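You operate a simulated robot arm through the tools that you are given. There is no shell and no other tool.

The job below is to be done with a simulated two-armed robot. You get a single attempt, and the scene is never put back.

Task
Mix a jug of gear oil: half medium, half light.
Fine: medium to the 0.25 L band first, then light to the 0.5 L band; move the jug from tap to tap and leave it under the last. Set down upright: jug.

Only the result counts: the job must be done as asked and must still hold three seconds after the hand-in. Knocking over, shifting, dropping, spilling or breaking anything else fails it.

Robot
Two 7-joint arms with two-finger grippers on one trunk that stands fixed in place. Base frame: the origin is at the foot of the trunk, x ahead of it, y to its left, z up; the work surface is at about z = 0.752. Readings come in m, degrees, newtons and seconds.
The left shoulder is at [0.123, 0.216, 1.053], the right one opposite. With the tool pointing down near the work surface each hand reaches from about 0.38 to 0.88 m from the base axis, measured 20 degrees to its own side. Payload 3.18 kg a hand.
Tool frame (each hand has its own): the origin (TCP) lies between the finger pads and is the grasp point; the fingertips stand 0.03 m ahead of it; z points along the fingers, y is the line along which they close. The gripper opens to 0.144 m. The gripper's body begins 0.103 m behind the TCP.
Orientation is that of the tool frame in the base frame, as a unit quaternion [w, x, y, z]. With the fingers straight down and closing along the base's y, the tool's x points along the base's -x, its y along +y and its z along -z.

Tools
- The arms move only by the tool step_arm. It takes "left_deltas", "right_deltas" or both (then of equal length, played together; a hand with none holds still); each is a list of rows, each a list of 3 entries, a list of its own where there are three numbers: the closure, from 0 (fully open) to 1 (shut), then the shift along the base's x, y, z in units of 30 mm (1.0 is 30 mm), then the turn, a rotation vector about the base's x, y, z in units of 4 degrees (1.0 is 4 degrees). In form: [[grip, [tx, ty, tz], [ax, ay, az]], ...]. A call has 1 to 20 rows; each row shifts and turns the commanded pose from where the row before left it. A call with a number of a shift or a turn outside -1 to 1 is refused whole. Rows are played at 5 a second. More than 0.05 m and 8.6 degrees between two rows, or a gripper value outside its range, and nothing of the call is played. A pose out of reach is approached as far as the arm can. The call stops where the force on the tool passes 40 N (or 10 N more than at its start, if that is more) or the arm is blocked; 0.2 s more then pass. The fingers move at their own pace and stop on an object; they squeeze with about 23 N. The grip force told is the motor's: it shows also when the fingers shut on nothing. Time passes only in rows, and 0.2 s behind the last, so rows that do not move let the fingers close. It gives the time, the measured TCP pose, the force on the tool (base axes), the opening and the grip force at its end, in the units of the frame above (readings bear some noise), with the torque about the TCP (base axes, N m) and any sound that the robot's microphone picked up.
- Cameras (640 x 400 px; columns grow to the right, rows downward): "scene" is now at [0.2389, -0.0491, 1.2808]; the picture's right is [-0.58, -0.81, 0.00], its down [-0.11, 0.08, -0.99] and it looks along [0.81, -0.58, -0.13] (base axes); focal length 214 px, centre (320, 200). "left" rides on the left gripper at [0.076, -0.016, -0.143] in its tool frame; the picture's right is [0.21, 0.98, 0.00], its down [-0.84, 0.18, -0.51] and it looks along [-0.50, 0.11, 0.86] (tool axes); focal length 218 px, centre (320, 200). "right" rides on the right gripper at [0.076, 0.016, -0.143] in its tool frame; the picture's right is [-0.21, 0.98, 0.00], its down [-0.84, -0.18, -0.51] and it looks along [-0.50, -0.11, 0.86] (tool axes); focal length 218 px, centre (320, 200). There is no depth. A picture from a camera that has moved, and an enlarged one, comes with that camera's place and axes in the base frame and with its lens. The place of the scene camera against the robot may be out by one fixed shift of up to 0.012 m in any direction.
- get_image(camera): a new picture of that camera. No time passes.
- move_column(by): slides the trunk up (or, below 0, down) by that many m; the arms and the scene camera ride with it, the base frame stays. It gives what a move gives, with no picture.
- pan_tilt(pan, tilt): turns the head with the scene camera to pan (to the left, within 80 degrees either way) and tilt (down, from -29 to 69), counted from straight ahead of the robot. It gives what a move gives.
- inspect(camera, box): a new picture of the part [left, top, right, bottom] of that camera's present view, enlarged. No time passes.
- hand_in(): hands the job in; it is judged then, once.

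Nothing tells you positions but the pictures and the camera data. Unless the task says otherwise, let go and move clear before handing in.

The tools are called after "Emit:" by a JSON object that holds its "op" and its "data". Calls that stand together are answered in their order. step_arm: Moves the arms, as the interface text tells. Its arguments: {"type":"object","properties":{"left_deltas":{"type":"array"},"right_deltas":{"type":"array"}},"required":[]} The other tools are called the same way: move_column (by) slides the trunk up or down; pan_tilt (pan, tilt) turns the head that bears the scene camera; get_image (camera) takes a picture; inspect (camera, box) takes an enlarged picture of a part of a camera's view; hand_in () hands the job in.

At the start:

```text
time_s: 0.0
left_position: [0.4178, -0.0369, 1.2751]
left_tcp_rot: [0.0, 0.001, 1.0, 0.0]
left_force: [-0.3, -1.0, 0.6]
left_torque: [0.01, 0.0, 0.0]
left_grip_width: 0.144
left_gripper_force: 0.1
right_position: [0.4208, -0.5537, 1.0342]
right_tcp_rot: [-0.312, 0.017, 0.95, -0.004]
right_force: [-1.1, 0.2, -0.8]
right_torque: [-0.01, -0.01, 0.0]
right_grip_width: 0.1441
right_gripper_force: 0.1
trunk travel left (down, up): [-0.139, 0.23]
head pan, tilt: [-35.6, 7.6]
```

scene: 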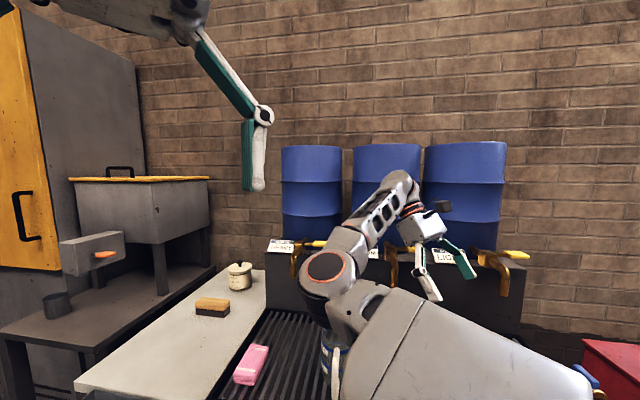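
right: 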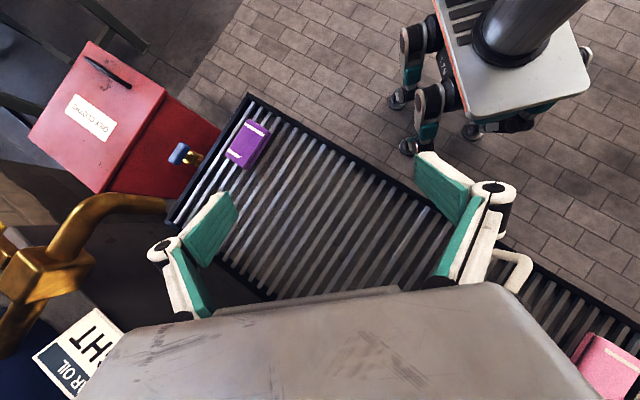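
left: 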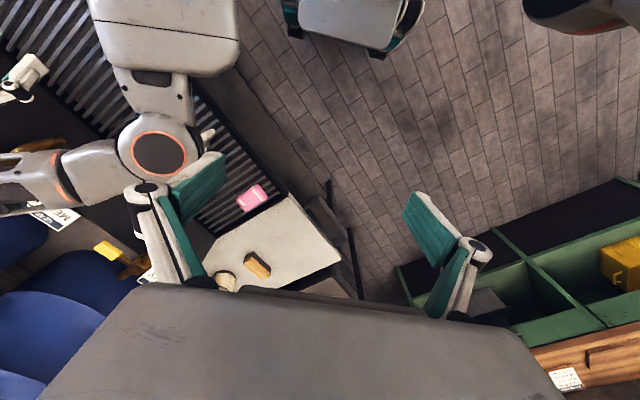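

I see three blue barrels with brass taps (yellow levers), labels partly visible (heavy?, medium, light), a grate in front, and the jug probably hidden behind the right arm. I will look around first with the head.

Emit:
{"op": "pan_tilt", "data": {"pan": -45, "tilt": 35}}

Emit:
{"op": "get_image", "data": {"camera": "scene"}}

```text
time_s: 0.9
left_position: [0.4157, -0.037, 1.2753]
left_tcp_rot: [0.0, 0.0, 1.0, -0.001]
left_force: [0.5, -0.2, -0.1]
left_torque: [0.02, 0.02, 0.0]
left_grip_width: 0.1438
left_gripper_force: 0.1
right_position: [0.4192, -0.5562, 1.0323]
right_tcp_rot: [-0.313, 0.021, 0.949, -0.004]
right_force: [1.0, -0.1, 0.6]
right_torque: [0.01, -0.01, 0.02]
right_grip_width: 0.1439
right_gripper_force: 0.1
trunk travel left (down, up): [-0.139, 0.23]
head pan, tilt: [-45.0, 35.0]
```

```text
taken
camera scene: at [0.2259, -0.0575, 1.2369], right [-0.71, -0.71, 0.0], down [-0.41, 0.41, -0.82], along [0.58, -0.58, -0.57], focal length 214 px, centre (320, 200)
```

scene: 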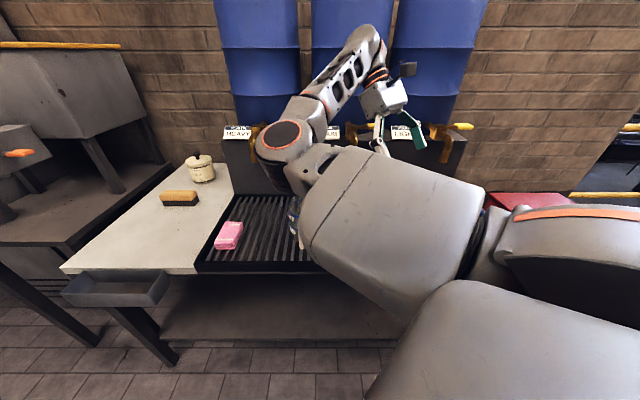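

The right arm hides the middle of the station, so I will lift the right hand straight up and back a bit, then look again.

Emit:
{"op": "step_arm", "data": {"right_deltas": [[0, [0, 0, 1], [0, 0, 0]], [0, [0, 0, 1], [0, 0, 0]], [0, [0, 0, 1], [0, 0, 0]], [0, [-0.5, 0, 1], [0, 0, 0]], [0, [-0.5, 0, 1], [0, 0, 0]], [0, [-0.5, 0, 1], [0, 0, 0]]]}}

Emit:
{"op": "get_image", "data": {"camera": "scene"}}

Emit:
{"op": "get_image", "data": {"camera": "right"}}

```text
time_s: 1.6
left_position: [0.4183, -0.0373, 1.2758]
left_tcp_rot: [0.001, 0.0, 1.0, 0.0]
left_force: [-0.8, 0.0, -0.3]
left_torque: [-0.02, 0.01, -0.01]
left_grip_width: 0.144
left_gripper_force: 0.2
right_position: [0.4214, -0.557, 1.0434]
right_tcp_rot: [-0.406, 0.03, 0.913, -0.018]
right_force: [-0.3, -0.5, 0.2]
right_torque: [0.0, -0.01, -0.03]
right_grip_width: 0.1439
right_gripper_force: 0.0
trunk travel left (down, up): [-0.139, 0.23]
head pan, tilt: [-45.0, 35.0]
stopped in row 3 (right hand): the arm was blocked; the commanded pose is now the measured one
```

```text
taken
camera scene: at [0.2262, -0.0577, 1.2365], right [-0.71, -0.71, 0.0], down [-0.41, 0.41, -0.82], along [0.58, -0.58, -0.57], focal length 214 px, centre (320, 200)
```

scene: 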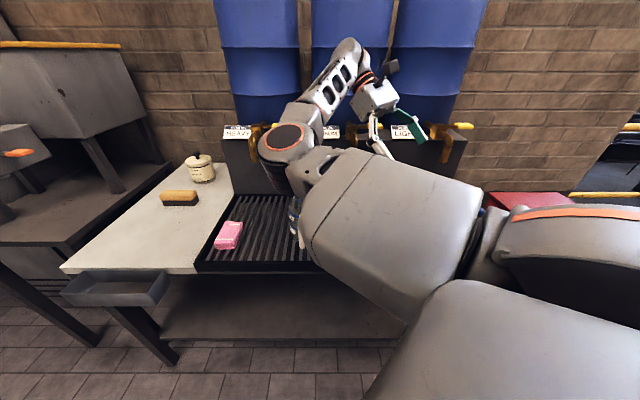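

```text
taken
camera right: at [0.4768, -0.5343, 1.1957], right [0.18, 0.96, -0.21], down [0.93, -0.23, -0.27], along [-0.31, -0.15, -0.94], focal length 218 px, centre (320, 200)
```

right: 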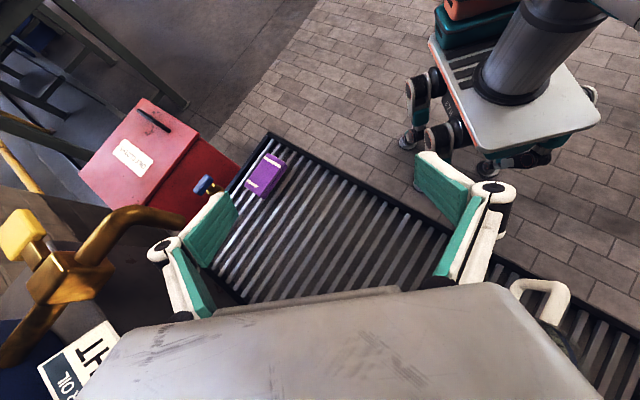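

The arm hit a joint limit: the right hand's fingers point backward-down. I'll rotate the right hand to point straight down (turn about −y) at its place, watching for contact.

Emit:
{"op": "step_arm", "data": {"right_deltas": [[0, [0, 0, 0], [0, -1, 0]], [0, [0, 0, 0], [0, -1, 0]], [0, [0, 0, 0], [0, -1, 0]], [0, [0, 0, 0.3], [0, -1, 0]], [0, [0, 0, 0.3], [0, -1, 0]], [0, [0, 0, 0.3], [0, -1, 0]], [0, [0, 0, 0.3], [0, -1, 0]], [0, [0, 0, 0.3], [0, -1, 0]], [0, [0, 0, 0.3], [0, -1, 0]], [0, [0, 0, 0.3], [0, -1, 0]], [0, [0, 0, 0.3], [0, -1, 0]], [0, [0, 0, 0.3], [0, -1, 0]]]}}

Emit:
{"op": "get_image", "data": {"camera": "scene"}}

Emit:
{"op": "get_image", "data": {"camera": "right"}}

Emit:
{"op": "get_image", "data": {"camera": "left"}}

```text
time_s: 3.8
left_position: [0.4166, -0.0364, 1.2761]
left_tcp_rot: [0.0, 0.0, 1.0, 0.0]
left_force: [0.3, -0.4, 0.4]
left_torque: [0.02, 0.0, 0.02]
left_grip_width: 0.144
left_gripper_force: 0.1
right_position: [0.4167, -0.5686, 1.0691]
right_tcp_rot: [-0.142, 0.053, 0.988, -0.02]
right_force: [0.2, 0.9, 0.8]
right_torque: [0.02, 0.0, 0.01]
right_grip_width: 0.1441
right_gripper_force: 0.1
trunk travel left (down, up): [-0.139, 0.23]
head pan, tilt: [-45.0, 35.0]
stopped in row 11 (right hand): the arm was blocked; the commanded pose is now the measured one
```

```text
taken
camera scene: at [0.2259, -0.0579, 1.2368], right [-0.71, -0.71, 0.0], down [-0.41, 0.41, -0.82], along [0.58, -0.58, -0.57], focal length 214 px, centre (320, 200)
```

scene: 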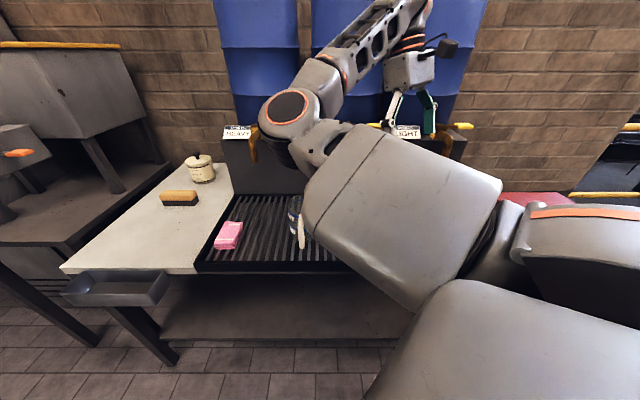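

```text
taken
camera right: at [0.3855, -0.5395, 1.227], right [0.29, 0.95, -0.11], down [0.93, -0.26, 0.26], along [0.22, -0.18, -0.96], focal length 218 px, centre (320, 200)
```

right: 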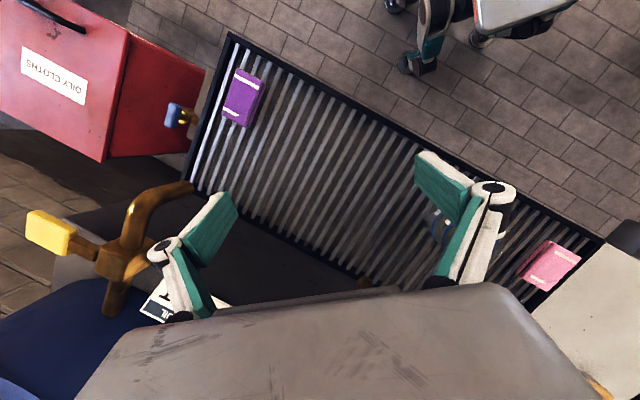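

```text
taken
camera left: at [0.3407, -0.054, 1.4172], right [-0.21, 0.98, 0.0], down [0.84, 0.18, 0.51], along [0.5, 0.11, -0.86], focal length 218 px, centre (320, 200)
```

left: 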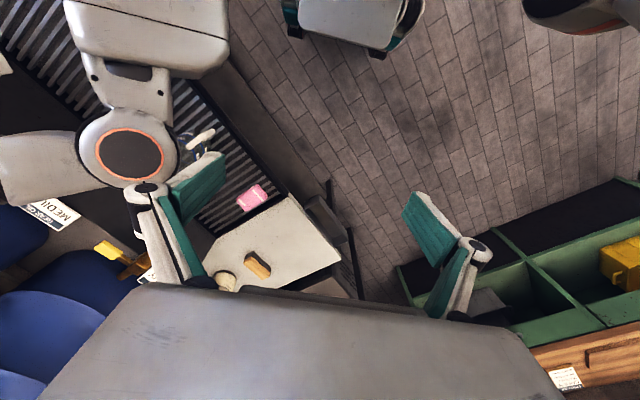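

The jug stands on the grate at about (0.62, −0.385), its handle toward me, and the light tap is near (0.43, −0.83, 1.02). I'll draw the right hand backward to get the elbow out of the view.

Emit:
{"op": "step_arm", "data": {"right_deltas": [[0, [-1, -0.3, 0], [0, 0, 0]], [0, [-1, -0.3, 0], [0, 0, 0]], [0, [-1, -0.3, 0], [0, 0, 0]], [0, [-1, -0.3, 0], [0, 0, 0]], [0, [-1, -0.3, 0], [0, 0, 0]]]}}

Emit:
{"op": "get_image", "data": {"camera": "scene"}}

Emit:
{"op": "get_image", "data": {"camera": "right"}}

```text
time_s: 5.0
left_position: [0.4161, -0.0377, 1.2758]
left_tcp_rot: [-0.001, 0.0, 1.0, 0.0]
left_force: [-0.3, -0.4, 0.2]
left_torque: [0.0, -0.01, 0.0]
left_grip_width: 0.1441
left_gripper_force: 0.1
right_position: [0.2685, -0.6104, 1.0686]
right_tcp_rot: [-0.14, 0.047, 0.989, -0.02]
right_force: [0.6, 0.6, 0.0]
right_torque: [0.01, -0.05, -0.01]
right_grip_width: 0.144
right_gripper_force: 0.1
trunk travel left (down, up): [-0.139, 0.23]
head pan, tilt: [-45.0, 35.0]
```

```text
taken
camera scene: at [0.2255, -0.0577, 1.237], right [-0.71, -0.71, 0.0], down [-0.41, 0.41, -0.82], along [0.58, -0.58, -0.57], focal length 214 px, centre (320, 200)
```

scene: 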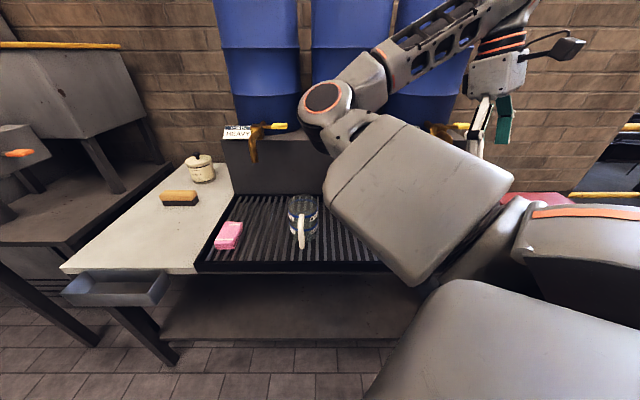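

```text
taken
camera right: at [0.2367, -0.583, 1.2269], right [0.29, 0.95, -0.11], down [0.93, -0.25, 0.27], along [0.23, -0.18, -0.96], focal length 218 px, centre (320, 200)
```

right: 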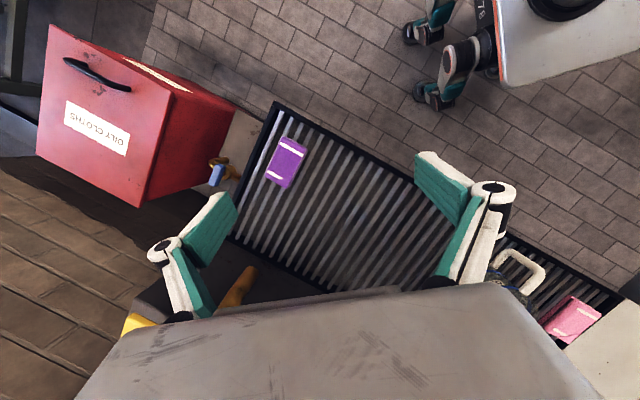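

Emit:
{"op": "inspect", "data": {"camera": "scene", "box": [200, 100, 360, 280]}}

Emit:
{"op": "step_arm", "data": {"right_deltas": [[0, [-1, -0.5, 0], [0, 0, 0]], [0, [-1, -0.5, 0], [0, 0, 0]], [0, [-1, -0.5, 0], [0, 0, 0]], [0, [-1, -0.5, 0], [0, 0, 0]]]}}

Emit:
{"op": "get_image", "data": {"camera": "scene"}}

```text
2.22 times, centred on (280, 190) of scene
camera zoom: at [0.2255, -0.0577, 1.237], right [-0.71, -0.71, 0.0], down [-0.41, 0.41, -0.82], along [0.58, -0.58, -0.57], focal length 477 px, centre (409, 222)
```

zoom: 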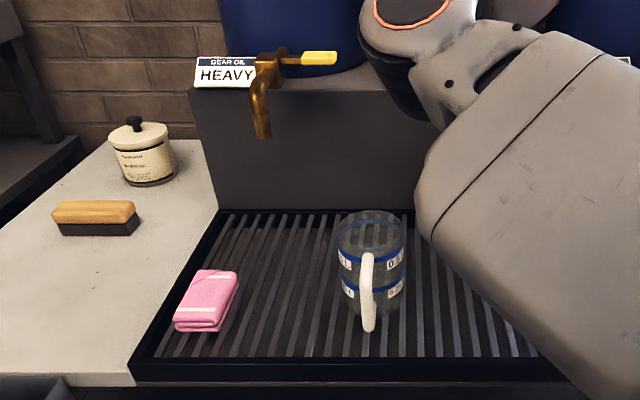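

```text
time_s: 6.0
left_position: [0.4166, -0.0376, 1.2754]
left_tcp_rot: [0.001, 0.0, 1.0, 0.0]
left_force: [-1.0, 0.2, 0.0]
left_torque: [0.0, -0.01, 0.0]
left_grip_width: 0.1441
left_gripper_force: 0.0
right_position: [0.1476, -0.6682, 1.0703]
right_tcp_rot: [-0.14, 0.047, 0.989, -0.02]
right_force: [0.2, -1.0, 0.2]
right_torque: [0.01, -0.05, 0.02]
right_grip_width: 0.1442
right_gripper_force: 0.1
trunk travel left (down, up): [-0.139, 0.23]
head pan, tilt: [-45.0, 35.0]
```

```text
taken
camera scene: at [0.2253, -0.0577, 1.237], right [-0.71, -0.71, 0.0], down [-0.41, 0.41, -0.82], along [0.58, -0.58, -0.57], focal length 214 px, centre (320, 200)
```

scene: 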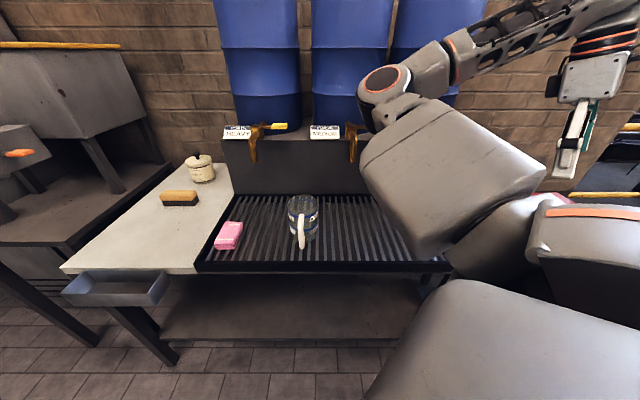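

The jug has two blue bands (0.25 and 0.5) and a white handle facing me; taps have yellow levers pointing right. I look closer at the taps after drawing the right arm farther off.

Emit:
{"op": "step_arm", "data": {"right_deltas": [[0, [-1, -0.4, 0], [0, 0, 0]], [0, [-1, -0.4, 0], [0, 0, 0]], [0, [-1, -0.4, 0], [0, 0, 0]], [0, [-1, -0.4, 0], [0, 0, 0]]]}}

Emit:
{"op": "get_image", "data": {"camera": "scene"}}

Emit:
{"op": "inspect", "data": {"camera": "scene", "box": [210, 100, 310, 170]}}

Emit:
{"op": "inspect", "data": {"camera": "scene", "box": [300, 100, 400, 170]}}

Emit:
{"op": "inspect", "data": {"camera": "scene", "box": [390, 100, 490, 170]}}

Emit:
{"op": "inspect", "data": {"camera": "scene", "box": [270, 180, 340, 260]}}

```text
time_s: 7.0
left_position: [0.4175, -0.0375, 1.2761]
left_tcp_rot: [0.001, 0.0, 1.0, 0.001]
left_force: [0.0, 0.1, 0.5]
left_torque: [0.02, -0.02, -0.01]
left_grip_width: 0.1438
left_gripper_force: 0.0
right_position: [0.0273, -0.7157, 1.0703]
right_tcp_rot: [-0.14, 0.048, 0.989, -0.019]
right_force: [0.2, -0.2, 0.3]
right_torque: [0.02, -0.05, 0.02]
right_grip_width: 0.144
right_gripper_force: 0.1
trunk travel left (down, up): [-0.139, 0.23]
head pan, tilt: [-45.0, 35.0]
```

```text
taken
camera scene: at [0.2253, -0.0577, 1.2371], right [-0.71, -0.71, 0.0], down [-0.41, 0.41, -0.82], along [0.58, -0.58, -0.57], focal length 214 px, centre (320, 200)
```

scene: 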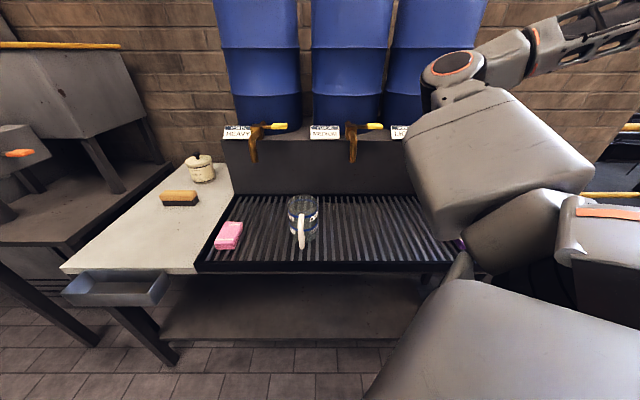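

```text
5.71 times, centred on (260, 135) of scene
camera zoom: at [0.2253, -0.0577, 1.2371], right [-0.71, -0.71, 0.0], down [-0.41, 0.41, -0.82], along [0.58, -0.58, -0.57], focal length 1226 px, centre (663, 571)
```

zoom: 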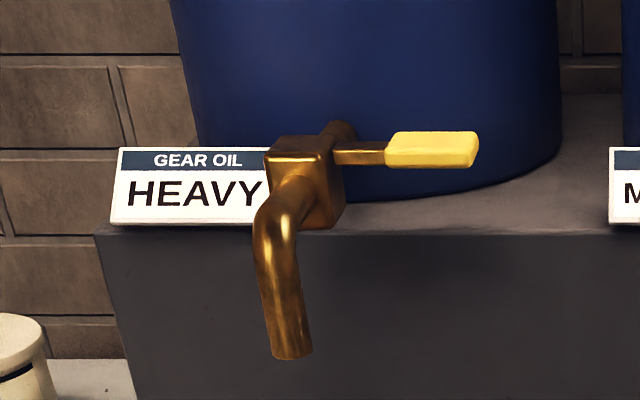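

```text
5.71 times, centred on (350, 135) of scene
camera zoom: at [0.2253, -0.0577, 1.2371], right [-0.71, -0.71, 0.0], down [-0.41, 0.41, -0.82], along [0.58, -0.58, -0.57], focal length 1226 px, centre (149, 571)
```

zoom: 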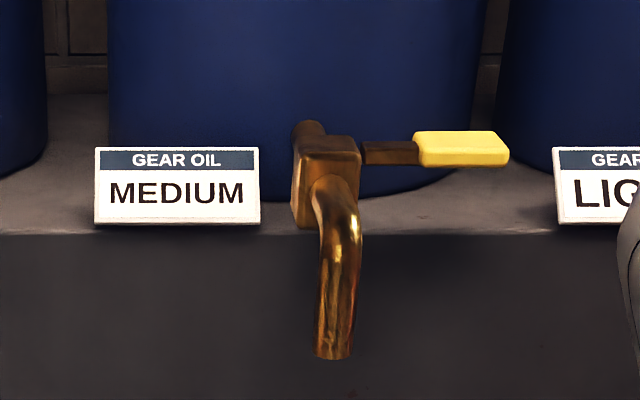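

```text
5.71 times, centred on (440, 135) of scene
camera zoom: at [0.2253, -0.0577, 1.2371], right [-0.71, -0.71, 0.0], down [-0.41, 0.41, -0.82], along [0.58, -0.58, -0.57], focal length 1226 px, centre (-366, 571)
```

zoom: 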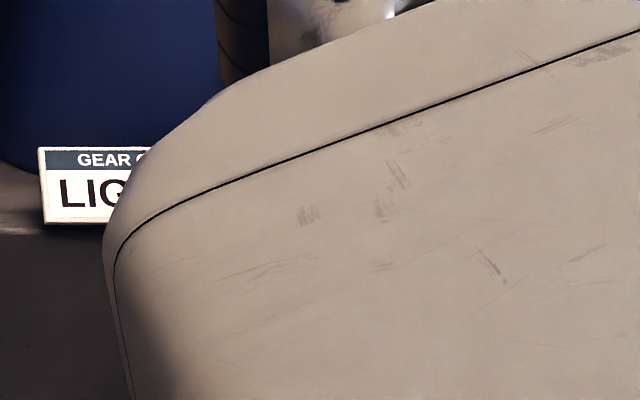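

```text
5.00 times, centred on (305, 220) of scene
camera zoom: at [0.2253, -0.0577, 1.2371], right [-0.71, -0.71, 0.0], down [-0.41, 0.41, -0.82], along [0.58, -0.58, -0.57], focal length 1072 px, centre (395, 100)
```

zoom: 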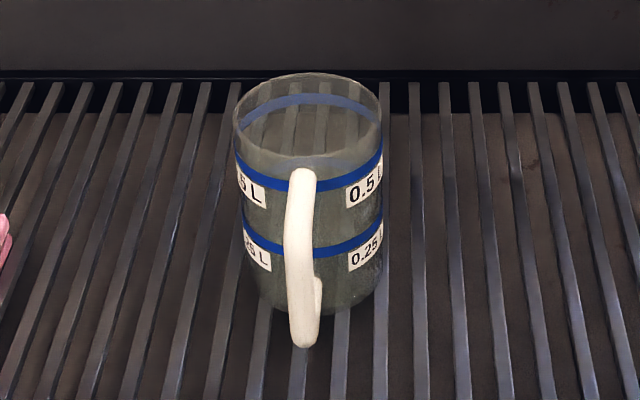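

The taps: spout tip of medium near (0.616, −0.60, 0.93), light about 0.3 m farther right; the jug (≈0.086 m wide, 0.125 m tall) is at (0.614, −0.373). I plan to grip the jug body with the right hand, fingers pitched 45° down from the robot side; first I clear the left arm and bring the right one back.

Emit:
{"op": "step_arm", "data": {"left_deltas": [[0, [0, 1, 0], [0, 0, 0]], [0, [0, 1, 0], [0, 0, 0]], [0, [0, 1, 0], [0, 0, 0]], [0, [0, 1, 0], [0, 0, 0]], [0, [0, 1, 0], [0, 0, 0]], [0, [0, 1, 0], [0, 0, 0]], [0, [0, 1, 0], [0, 0, 0]], [0, [0, 1, 0], [0, 0, 0]], [0, [0, 0, 0], [0, 0, 0]]], "right_deltas": [[0, [1, 0.61, 0], [0, 0, 0]], [0, [1, 0.61, 0], [0, 0, 0]], [0, [1, 0.61, 0], [0, 0, 0]], [0, [1, 0.61, 0], [0, 0, 0]], [0, [1, 0.61, 0], [0, 0, 0]], [0, [1, 0.61, 0], [0, 0, 0]], [0, [1, 0.61, 0], [0, 0, 0]], [0, [1, 0.61, 0], [0, 0, 0]], [0, [1, 0.61, 0], [0, 0, 0]]]}}

Emit:
{"op": "get_image", "data": {"camera": "scene"}}

Emit:
{"op": "get_image", "data": {"camera": "left"}}

```text
time_s: 9.0
left_position: [0.4032, 0.1867, 1.2403]
left_tcp_rot: [0.0, 0.0, 1.0, 0.0]
left_force: [-0.3, -0.5, 0.7]
left_torque: [-0.05, 0.02, -0.02]
left_grip_width: 0.1438
left_gripper_force: 0.1
left hand out of reach, approached as far as the arm can: row 5, 6, 7, 8
right_position: [0.2996, -0.5526, 1.0703]
right_tcp_rot: [-0.139, 0.049, 0.989, -0.02]
right_force: [0.6, -0.1, -0.7]
right_torque: [-0.01, 0.05, -0.03]
right_grip_width: 0.1441
right_gripper_force: 0.0
trunk travel left (down, up): [-0.139, 0.23]
head pan, tilt: [-45.0, 35.0]
```

```text
taken
camera scene: at [0.2263, -0.0574, 1.2366], right [-0.71, -0.71, 0.0], down [-0.41, 0.41, -0.82], along [0.58, -0.58, -0.57], focal length 214 px, centre (320, 200)
```

scene: 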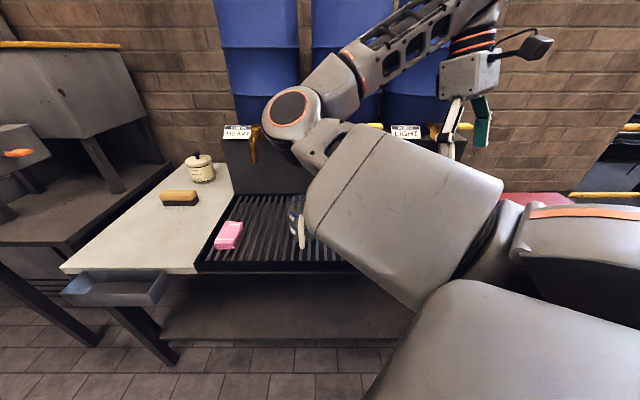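

```text
taken
camera left: at [0.3267, 0.1707, 1.3812], right [-0.21, 0.98, 0.0], down [0.84, 0.18, 0.51], along [0.5, 0.11, -0.86], focal length 218 px, centre (320, 200)
```

left: 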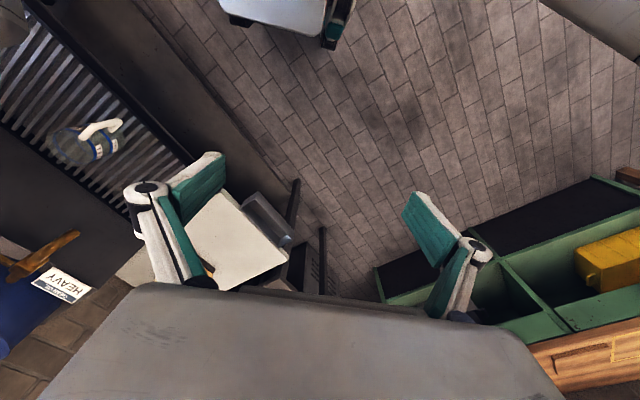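

The left camera now sees the jug well. Next I turn the right hand: yaw −35° while moving forward and left, then pitch the fingers forward.

Emit:
{"op": "step_arm", "data": {"right_deltas": [[0, [0, 0, 0], [0, 0, -1]], [0, [0, 0, 0], [0, 0, -1]], [0, [0, 0, 0], [0, 0, -1]], [0, [0, 0, 0], [0, 0, -1]], [0, [0, 0, 0], [0, 0, -1]], [0, [0, 0, 0], [0, 0, -1]], [0, [0, 0, 0], [0, 0, -1]], [0, [0, 0, 0], [0, 0, -1]], [0, [0, 0, 0], [-0.5, -0.75, 0]], [0, [0, 0, 0], [-0.5, -0.75, 0]], [0, [0, 0, 0], [-0.5, -0.75, 0]], [0, [0, 0, 0], [-0.5, -0.75, 0]]]}}

Emit:
{"op": "get_image", "data": {"camera": "scene"}}

```text
time_s: 11.6
left_position: [0.4021, 0.187, 1.2415]
left_tcp_rot: [0.0, 0.0, 1.0, -0.001]
left_force: [0.2, 0.5, 0.2]
left_torque: [0.0, -0.04, -0.01]
left_grip_width: 0.1442
left_gripper_force: 0.1
right_position: [0.2985, -0.5537, 1.0707]
right_tcp_rot: [-0.019, 0.324, 0.946, -0.013]
right_force: [0.0, 0.4, 0.2]
right_torque: [-0.04, -0.01, -0.01]
right_grip_width: 0.1441
right_gripper_force: 0.0
trunk travel left (down, up): [-0.139, 0.23]
head pan, tilt: [-45.0, 35.0]
```

```text
taken
camera scene: at [0.2258, -0.0574, 1.2368], right [-0.71, -0.71, 0.0], down [-0.41, 0.41, -0.82], along [0.58, -0.58, -0.57], focal length 214 px, centre (320, 200)
```

scene: 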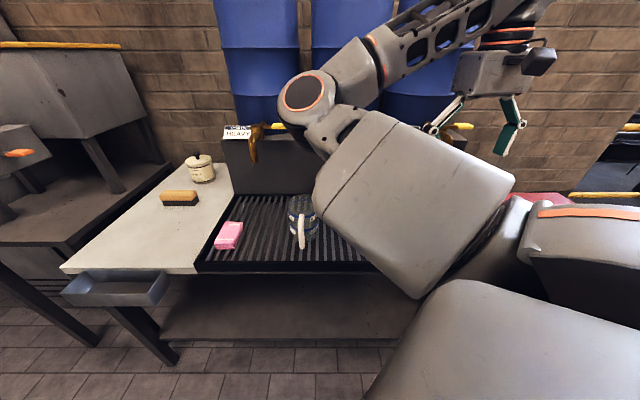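

Yaw is right. Now pitch forward 45° while moving toward a standoff point near (0.50, −0.40, 1.05).

Emit:
{"op": "step_arm", "data": {"right_deltas": [[0, [0.56, 0.43, 0], [-0.575, -0.74, 0]], [0, [0.56, 0.43, 0], [-0.575, -0.74, 0]], [0, [0.56, 0.43, 0], [-0.575, -0.74, 0]], [0, [0.56, 0.43, 0], [-0.575, -0.74, 0]], [0, [0.56, 0.43, 0], [-0.575, -0.74, 0]], [0, [0.56, 0.43, 0], [-0.575, -0.74, 0]], [0, [0.56, 0.43, 0], [-0.575, -0.74, 0]], [0, [0.56, 0.43, 0], [-0.575, -0.74, 0]], [0, [0.56, 0.43, 0], [-0.575, -0.74, 0]], [0, [0.56, 0.43, 0], [-0.575, -0.74, 0]], [0, [0.56, 0.43, 0], [-0.575, -0.74, 0]], [0, [0.56, 0.43, 0], [-0.575, -0.74, 0]]]}}

Emit:
{"op": "get_image", "data": {"camera": "scene"}}

Emit:
{"op": "get_image", "data": {"camera": "left"}}

Emit:
{"op": "get_image", "data": {"camera": "right"}}

```text
time_s: 14.2
left_position: [0.4028, 0.1875, 1.2392]
left_tcp_rot: [0.0, 0.0, 1.0, -0.001]
left_force: [0.5, -0.1, 0.6]
left_torque: [-0.02, -0.01, -0.02]
left_grip_width: 0.1441
left_gripper_force: 0.2
right_position: [0.4445, -0.4788, 1.0652]
right_tcp_rot: [0.353, 0.324, 0.866, -0.141]
right_force: [0.6, -0.4, -0.2]
right_torque: [-0.02, -0.04, 0.03]
right_grip_width: 0.144
right_gripper_force: 0.1
right hand out of reach, approached as far as the arm can: row 8, 9, 10, 11, 12
trunk travel left (down, up): [-0.139, 0.23]
head pan, tilt: [-45.0, 35.0]
```

```text
taken
camera scene: at [0.2258, -0.0578, 1.2368], right [-0.71, -0.71, 0.0], down [-0.41, 0.41, -0.82], along [0.58, -0.58, -0.57], focal length 214 px, centre (320, 200)
```

scene: 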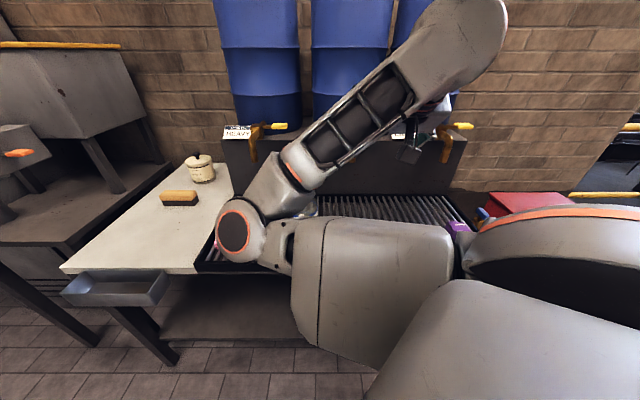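

```text
taken
camera left: at [0.326, 0.1701, 1.3818], right [-0.21, 0.98, 0.0], down [0.84, 0.18, 0.51], along [0.5, 0.11, -0.86], focal length 218 px, centre (320, 200)
```

left: 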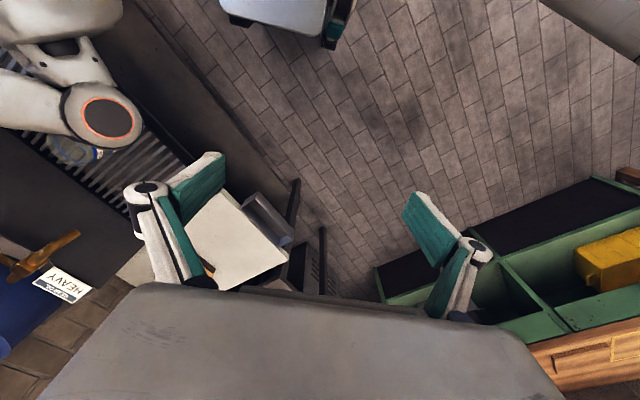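

```text
taken
camera right: at [0.34, -0.3637, 1.1131], right [0.76, 0.64, 0.13], down [0.07, -0.28, 0.96], along [0.65, -0.72, -0.26], focal length 218 px, centre (320, 200)
```

right: 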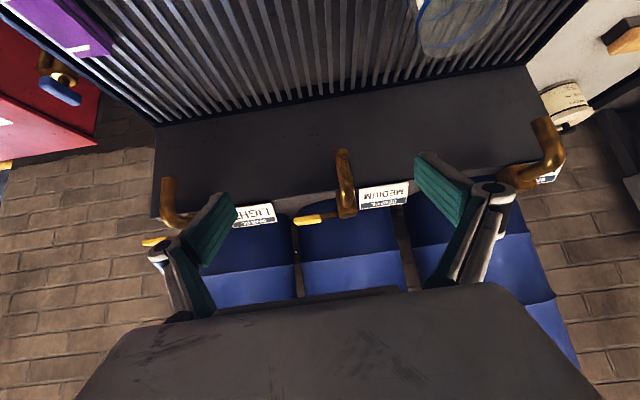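

The hand is pitched correctly; the elbow swung to the left front (≈(0.45, −0.125, 1.04)), clear of everything. Next I move above the jug with the open fingers, at z ≈ 0.97.

Emit:
{"op": "step_arm", "data": {"right_deltas": [[0, [0.633, 0.144, -0.3], [0, 0, 0]], [0, [0.633, 0.144, -0.3], [0, 0, 0]], [0, [0.633, 0.144, -0.3], [0, 0, 0]], [0, [0.633, 0.144, -0.3], [0, 0, 0]], [0, [0.633, 0.144, -0.3], [0, 0, 0]], [0, [0.633, 0.144, -0.3], [0, 0, 0]]]}}

Emit:
{"op": "get_image", "data": {"camera": "scene"}}

Emit:
{"op": "get_image", "data": {"camera": "left"}}

Emit:
{"op": "get_image", "data": {"camera": "right"}}

```text
time_s: 15.7
left_position: [0.4028, 0.1871, 1.2399]
left_tcp_rot: [0.0, -0.001, 1.0, -0.001]
left_force: [-0.1, 0.4, -0.8]
left_torque: [0.0, 0.01, -0.02]
left_grip_width: 0.144
left_gripper_force: 0.1
right_position: [0.5129, -0.5282, 0.9856]
right_tcp_rot: [0.318, 0.409, 0.844, -0.141]
right_force: [0.4, -0.5, -1.0]
right_torque: [-0.04, -0.02, -0.01]
right_grip_width: 0.144
right_gripper_force: 0.1
right hand out of reach, approached as far as the arm can: row 1
trunk travel left (down, up): [-0.139, 0.23]
head pan, tilt: [-45.0, 35.0]
stopped in row 6 (right hand): the arm was blocked; the commanded pose is now the measured one
```

```text
taken
camera scene: at [0.2258, -0.0576, 1.2368], right [-0.71, -0.71, 0.0], down [-0.41, 0.41, -0.82], along [0.58, -0.58, -0.57], focal length 214 px, centre (320, 200)
```

scene: 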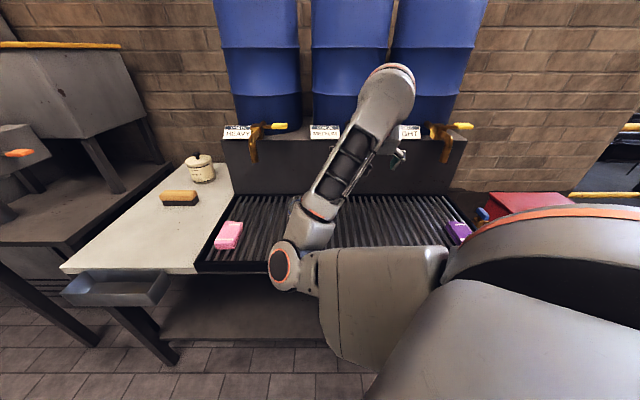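

```text
taken
camera left: at [0.3261, 0.1703, 1.3818], right [-0.21, 0.98, 0.0], down [0.84, 0.18, 0.51], along [0.5, 0.11, -0.86], focal length 218 px, centre (320, 200)
```

left: 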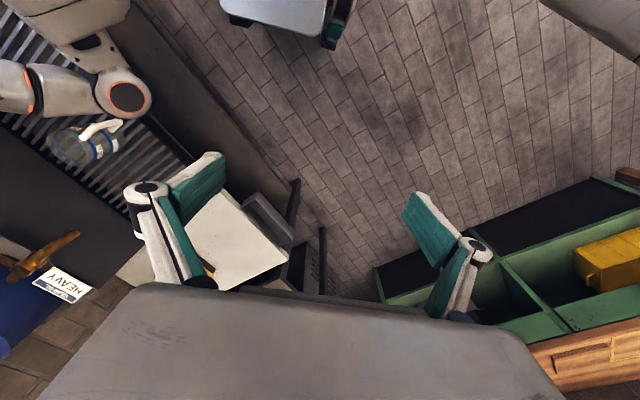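

```text
taken
camera right: at [0.4297, -0.4005, 1.0454], right [0.86, 0.49, 0.16], down [0.04, -0.37, 0.93], along [0.51, -0.79, -0.33], focal length 218 px, centre (320, 200)
```

right: 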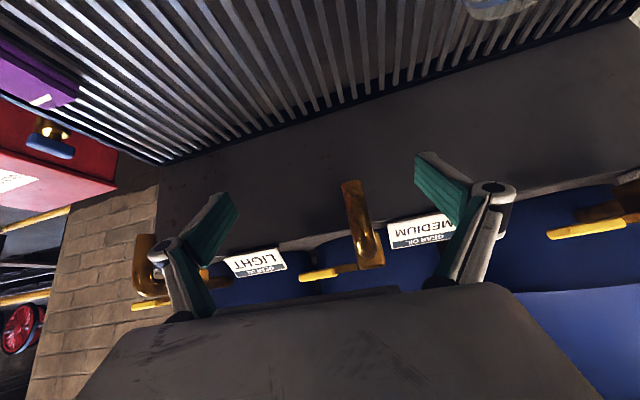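

The elbow on the left limits this forward-pitched pose. I'll go back: retreat up, undo the pitch to point straight down, and raise the trunk for a better arm posture.

Emit:
{"op": "step_arm", "data": {"right_deltas": [[0, [-0.6, 0, 0.5], [0.2, 0.25, 0]], [0, [-0.6, 0, 0.5], [0.575, 0.74, 0]], [0, [-0.6, 0, 0.5], [0.575, 0.74, 0]], [0, [-0.6, 0, 0.5], [0.575, 0.74, 0]], [0, [-0.6, 0, 0.5], [0.575, 0.74, 0]], [0, [-0.5, 0, 0.5], [0.575, 0.74, 0]], [0, [-0.5, 0, 0], [0.575, 0.74, 0]], [0, [-0.5, 0, 0], [0.575, 0.74, 0]], [0, [0, 0, 0], [0.575, 0.74, 0]], [0, [0, 0, 0], [0.575, 0.74, 0]], [0, [0, 0, 0], [0.575, 0.74, 0]]]}}

Emit:
{"op": "get_image", "data": {"camera": "scene"}}

```text
time_s: 18.1
left_position: [0.403, 0.1868, 1.2399]
left_tcp_rot: [0.0, 0.0, 1.0, -0.001]
left_force: [0.2, -0.4, 1.0]
left_torque: [-0.01, 0.03, 0.01]
left_grip_width: 0.144
left_gripper_force: 0.0
right_position: [0.378, -0.527, 1.0492]
right_tcp_rot: [-0.053, 0.414, 0.903, -0.099]
right_force: [1.0, 0.2, 0.4]
right_torque: [0.03, -0.01, -0.02]
right_grip_width: 0.1441
right_gripper_force: 0.1
trunk travel left (down, up): [-0.139, 0.23]
head pan, tilt: [-45.0, 35.0]
```

```text
taken
camera scene: at [0.2264, -0.0577, 1.2366], right [-0.71, -0.71, 0.0], down [-0.41, 0.41, -0.82], along [0.58, -0.58, -0.57], focal length 214 px, centre (320, 200)
```

scene: 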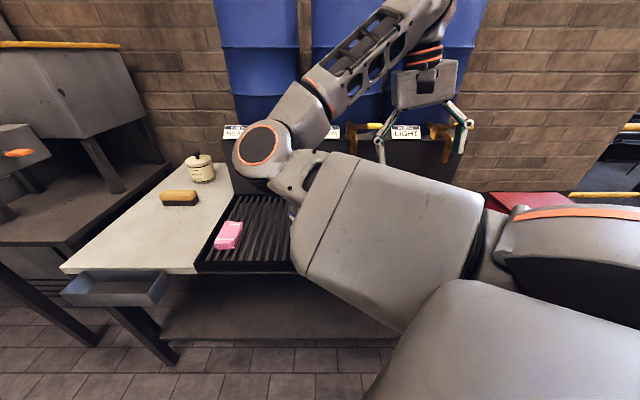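

Now raise the trunk by 0.15 m and check.

Emit:
{"op": "move_column", "data": {"by": 0.15}}

Emit:
{"op": "get_image", "data": {"camera": "scene"}}

Emit:
{"op": "get_image", "data": {"camera": "left"}}

```text
time_s: 19.8
left_position: [0.2899, 0.1871, 1.4631]
left_tcp_rot: [0.133, 0.0, 0.991, -0.002]
left_force: [0.5, -0.6, 0.5]
left_torque: [-0.01, 0.03, 0.0]
left_grip_width: 0.1441
left_gripper_force: 0.1
right_position: [0.3807, -0.523, 1.221]
right_tcp_rot: [-0.008, 0.409, 0.91, -0.065]
right_force: [-0.9, 0.3, 0.2]
right_torque: [-0.01, 0.02, -0.03]
right_grip_width: 0.144
right_gripper_force: 0.0
trunk travel left (down, up): [-0.289, 0.08]
head pan, tilt: [-45.0, 35.0]
```

```text
taken
camera scene: at [0.1177, -0.0573, 1.3967], right [-0.71, -0.71, 0.0], down [-0.41, 0.41, -0.82], along [0.58, -0.58, -0.57], focal length 214 px, centre (320, 200)
```

scene: 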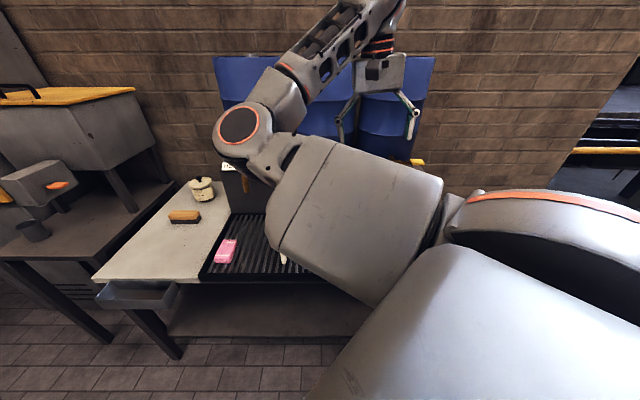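

```text
taken
camera left: at [0.1794, 0.1704, 1.5806], right [-0.2, 0.98, -0.06], down [0.68, 0.18, 0.71], along [0.71, 0.1, -0.7], focal length 218 px, centre (320, 200)
```

left: 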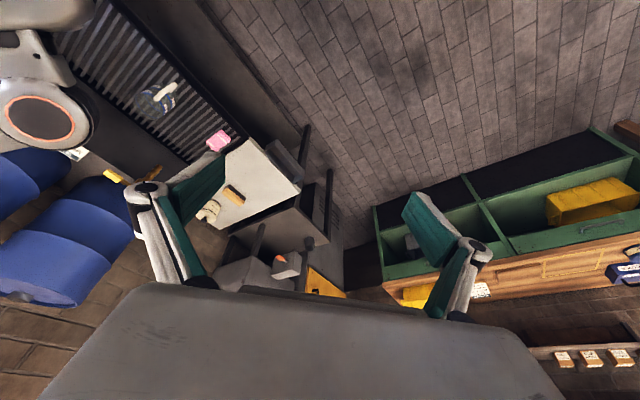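

Raising also leaned the shoulders back ~0.11 m, giving more room for the arm. Now I move the right hand toward the standoff before the jug and pitch it forward.

Emit:
{"op": "step_arm", "data": {"right_deltas": [[0, [0.5, 0.8, -0.4], [0, 0, 0]], [0, [0.5, 0.8, -0.4], [0, 0, 0]], [0, [0.5, 0.8, -0.4], [0, 0, 0]], [0, [0.5, 0.8, -0.4], [0, 0, 0]], [0, [0.5, 0.8, -0.4], [-0.73, -0.68, 0]], [0, [0.5, 0.8, -0.4], [-0.73, -0.68, 0]], [0, [0.5, 0.8, -0.4], [-0.73, -0.68, 0]], [0, [0.5, 0.8, -0.4], [-0.73, -0.68, 0]], [0, [0, 0, 0], [-0.73, -0.68, 0]], [0, [0, 0, 0], [-0.73, -0.68, 0]]]}}

Emit:
{"op": "get_image", "data": {"camera": "scene"}}

Emit:
{"op": "get_image", "data": {"camera": "right"}}

```text
time_s: 21.0
left_position: [0.2901, 0.187, 1.4642]
left_tcp_rot: [0.132, -0.001, 0.991, -0.001]
left_force: [0.2, -0.1, -0.7]
left_torque: [-0.02, 0.01, -0.03]
left_grip_width: 0.144
left_gripper_force: 0.2
right_position: [0.4238, -0.518, 1.1724]
right_tcp_rot: [0.012, 0.472, 0.879, -0.066]
right_force: [0.5, -0.7, 0.5]
right_torque: [0.0, 0.02, -0.05]
right_grip_width: 0.1441
right_gripper_force: 0.1
right hand out of reach, approached as far as the arm can: row 3, 4, 5, 6
trunk travel left (down, up): [-0.289, 0.08]
head pan, tilt: [-45.0, 35.0]
stopped in row 6 (right hand): the arm was blocked; the commanded pose is now the measured one
```

```text
taken
camera scene: at [0.1176, -0.0575, 1.3969], right [-0.71, -0.71, 0.0], down [-0.41, 0.41, -0.82], along [0.58, -0.58, -0.57], focal length 214 px, centre (320, 200)
```

scene: 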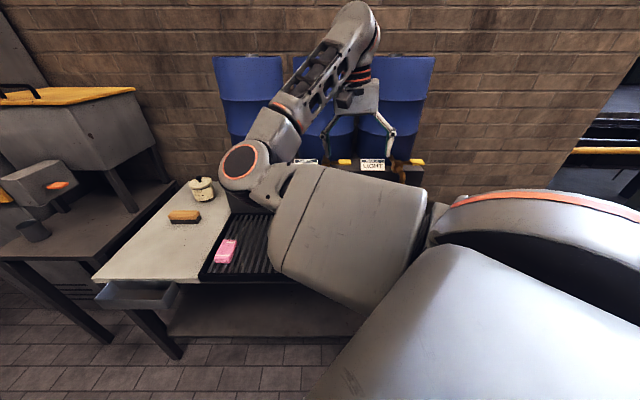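

```text
taken
camera right: at [0.4011, -0.4275, 1.3069], right [0.93, 0.36, -0.08], down [0.34, -0.73, 0.59], along [0.15, -0.58, -0.8], focal length 218 px, centre (320, 200)
```

right: 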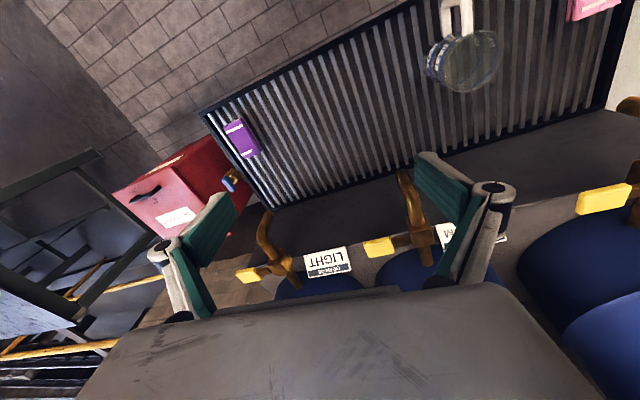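

The arm is near its fold limit with the hand high. I'll lower the hand in front of the taps (clear, d≈0.7) so the forearm points down, then go left toward the jug with a vertical tool.

Emit:
{"op": "step_arm", "data": {"right_deltas": [[0, [0, 0, -1], [0, 0, 0]], [0, [0, 0, -1], [0, 0, 0]], [0, [0, 0, -1], [0, 0, 0]], [0, [0, 0, -1], [0, 0, 0]], [0, [0, 0, -1], [0, 0, 0]], [0, [0, 0, -1], [0, 0, 0]]]}}

Emit:
{"op": "get_image", "data": {"camera": "scene"}}

Emit:
{"op": "get_image", "data": {"camera": "right"}}

```text
time_s: 22.2
left_position: [0.2897, 0.1856, 1.4651]
left_tcp_rot: [0.133, -0.001, 0.991, -0.002]
left_force: [-0.5, -0.1, -0.2]
left_torque: [0.01, -0.03, -0.01]
left_grip_width: 0.1439
left_gripper_force: 0.0
right_position: [0.441, -0.5329, 1.096]
right_tcp_rot: [0.09, 0.496, 0.863, -0.019]
right_force: [-0.1, 0.0, 0.4]
right_torque: [-0.02, -0.02, -0.05]
right_grip_width: 0.1441
right_gripper_force: 0.0
trunk travel left (down, up): [-0.289, 0.08]
head pan, tilt: [-45.0, 35.0]
stopped in row 6 (right hand): the arm was blocked; the commanded pose is now the measured one
```

```text
taken
camera scene: at [0.1171, -0.0579, 1.397], right [-0.71, -0.71, 0.0], down [-0.41, 0.41, -0.82], along [0.58, -0.58, -0.57], focal length 214 px, centre (320, 200)
```

scene: 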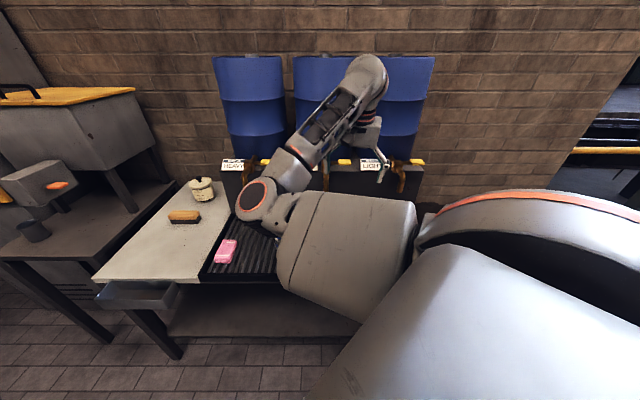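

```text
taken
camera right: at [0.398, -0.4427, 1.2245], right [0.94, 0.32, 0.09], down [0.19, -0.75, 0.64], along [0.27, -0.58, -0.77], focal length 218 px, centre (320, 200)
```

right: 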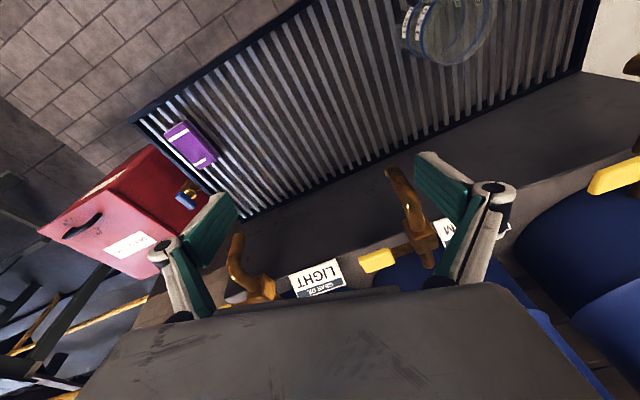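

The orientation keeps drifting to more negative yaw, so a wrist joint is likely at its limit on the other side. I'll yaw the hand further negative in place to free it.

Emit:
{"op": "step_arm", "data": {"right_deltas": [[0, [0, 0, 0.3], [0, 0, -1]], [0, [0, 0, 0.3], [0, 0, -1]], [0, [0, 0, 0], [0, 0, -1]], [0, [0, 0, 0], [0, 0, -1]], [0, [0, 0, 0], [0, 0, -1]], [0, [0, 0, 0], [0, 0, -1]], [0, [0, 0, 0], [0, 0, -1]], [0, [0, 0, 0], [0, 0, -1]]]}}

Emit:
{"op": "get_image", "data": {"camera": "scene"}}

Emit:
{"op": "step_arm", "data": {"right_deltas": [[0, [0, 0, -1], [0, 0, 0]], [0, [0, 0, -1], [0, 0, 0]], [0, [0, 0, -1], [0, 0, 0]], [0, [0, 0, -1], [0, 0, 0]]]}}

Emit:
{"op": "get_image", "data": {"camera": "scene"}}

```text
time_s: 24.1
left_position: [0.2901, 0.186, 1.4638]
left_tcp_rot: [0.133, -0.001, 0.991, -0.001]
left_force: [0.1, 0.0, -0.6]
left_torque: [-0.02, 0.03, 0.03]
left_grip_width: 0.144
left_gripper_force: 0.0
right_position: [0.4417, -0.5323, 1.111]
right_tcp_rot: [0.077, 0.715, 0.694, -0.039]
right_force: [0.2, 0.2, -0.8]
right_torque: [0.01, 0.01, 0.0]
right_grip_width: 0.144
right_gripper_force: 0.1
trunk travel left (down, up): [-0.289, 0.08]
head pan, tilt: [-45.0, 35.0]
```

```text
taken
camera scene: at [0.1173, -0.0575, 1.3969], right [-0.71, -0.71, 0.0], down [-0.41, 0.41, -0.82], along [0.58, -0.58, -0.57], focal length 214 px, centre (320, 200)
```

scene: 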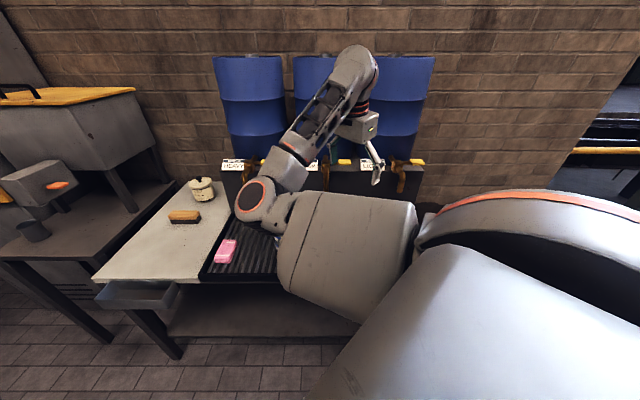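

```text
time_s: 24.8
left_position: [0.29, 0.1851, 1.4654]
left_tcp_rot: [0.133, 0.0, 0.991, -0.002]
left_force: [-1.4, 0.2, 0.2]
left_torque: [0.08, 0.0, 0.01]
left_grip_width: 0.1439
left_gripper_force: 0.0
right_position: [0.4594, -0.547, 1.099]
right_tcp_rot: [0.137, 0.728, 0.671, 0.025]
right_force: [-0.6, 0.0, -0.1]
right_torque: [0.05, -0.01, -0.02]
right_grip_width: 0.1438
right_gripper_force: 0.1
trunk travel left (down, up): [-0.289, 0.08]
head pan, tilt: [-45.0, 35.0]
stopped in row 3 (right hand): the arm was blocked; the commanded pose is now the measured one
```

```text
taken
camera scene: at [0.1171, -0.0583, 1.3969], right [-0.71, -0.71, 0.0], down [-0.41, 0.41, -0.82], along [0.58, -0.58, -0.57], focal length 214 px, centre (320, 200)
```

scene: 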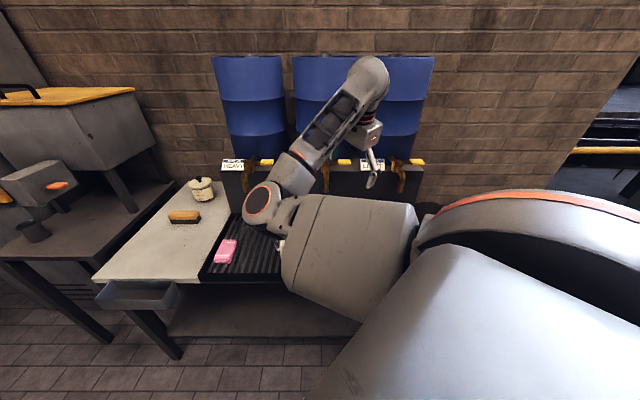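

Yaw moves freely, but lowering stalls; maybe a singular posture that needs slower motion. I try lowering slowly.

Emit:
{"op": "step_arm", "data": {"right_deltas": [[0, [0, 0, 0], [0, 0, 0]], [0, [0, 0, -0.25], [0, 0, 0]], [0, [0, 0, -0.25], [0, 0, 0]], [0, [0, 0, -0.25], [0, 0, 0]], [0, [0, 0, -0.25], [0, 0, 0]], [0, [0, 0, -0.25], [0, 0, 0]], [0, [0, 0, -0.25], [0, 0, 0]], [0, [0, 0, -0.25], [0, 0, 0]], [0, [0, 0, -0.25], [0, 0, 0]]]}}

Emit:
{"op": "get_image", "data": {"camera": "scene"}}

```text
time_s: 27.0
left_position: [0.2905, 0.1858, 1.4644]
left_tcp_rot: [0.133, 0.0, 0.991, -0.002]
left_force: [0.8, -0.7, -0.5]
left_torque: [0.03, 0.04, -0.03]
left_grip_width: 0.1442
left_gripper_force: 0.0
right_position: [0.4638, -0.5634, 1.0824]
right_tcp_rot: [0.171, 0.74, 0.647, 0.064]
right_force: [-0.3, 0.6, 0.1]
right_torque: [0.04, -0.01, 0.01]
right_grip_width: 0.144
right_gripper_force: 0.0
trunk travel left (down, up): [-0.289, 0.08]
head pan, tilt: [-45.0, 35.0]
stopped in row 9 (right hand): the arm was blocked; the commanded pose is now the measured one
```

```text
taken
camera scene: at [0.117, -0.0579, 1.397], right [-0.71, -0.71, 0.0], down [-0.41, 0.41, -0.82], along [0.58, -0.58, -0.57], focal length 214 px, centre (320, 200)
```

scene: 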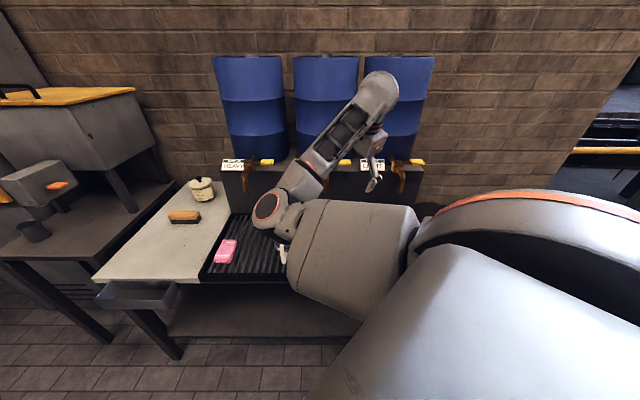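

Lowering this way is joint-limited; the arm's elbow is on the wrong (inner) side. I'll reconfigure: raise the hand high, pitch it forward so the forearm stands up, and then bring it down with the elbow below or outside.

Emit:
{"op": "step_arm", "data": {"right_deltas": [[0, [0, 0.2, 1], [0, 0, 1]], [0, [0, 0.2, 1], [0, 0, 1]], [0, [0, 0.2, 1], [0, 0, 1]], [0, [0, 0.2, 1], [0, 0, 1]], [0, [0, 0.2, 1], [0, 0, 1]], [0, [0, 0.2, 1], [0, 0, 1]], [0, [0, 0.2, 1], [0, 0, 1]], [0, [0, 0.2, 1], [0, 0, 1]], [0, [0, 0.2, 1], [0, 0, 1]], [0, [0, 0.2, 1], [0, 0, 1]]]}}

Emit:
{"op": "get_image", "data": {"camera": "scene"}}

```text
time_s: 29.0
left_position: [0.2892, 0.1861, 1.4644]
left_tcp_rot: [0.132, 0.0, 0.991, -0.002]
left_force: [0.4, -0.1, -1.0]
left_torque: [0.01, -0.03, 0.03]
left_grip_width: 0.1439
left_gripper_force: 0.1
right_position: [0.467, -0.5275, 1.2935]
right_tcp_rot: [0.099, 0.539, 0.836, 0.022]
right_force: [-0.1, 0.2, 0.5]
right_torque: [0.0, -0.03, 0.0]
right_grip_width: 0.1442
right_gripper_force: 0.2
trunk travel left (down, up): [-0.289, 0.08]
head pan, tilt: [-45.0, 35.0]
stopped in row 9 (right hand): the arm was blocked; the commanded pose is now the measured one
```

```text
taken
camera scene: at [0.117, -0.0576, 1.3969], right [-0.71, -0.71, 0.0], down [-0.41, 0.41, -0.82], along [0.58, -0.58, -0.57], focal length 214 px, centre (320, 200)
```

scene: 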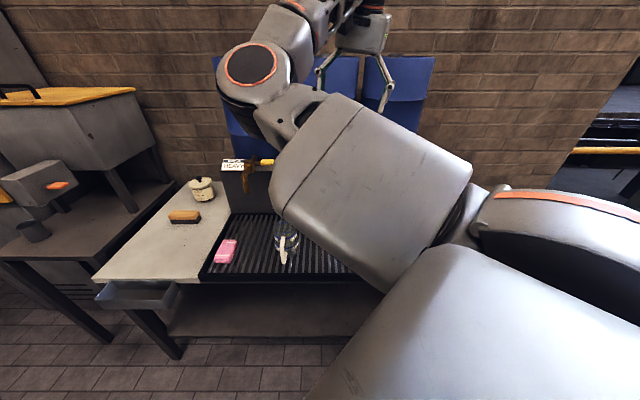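

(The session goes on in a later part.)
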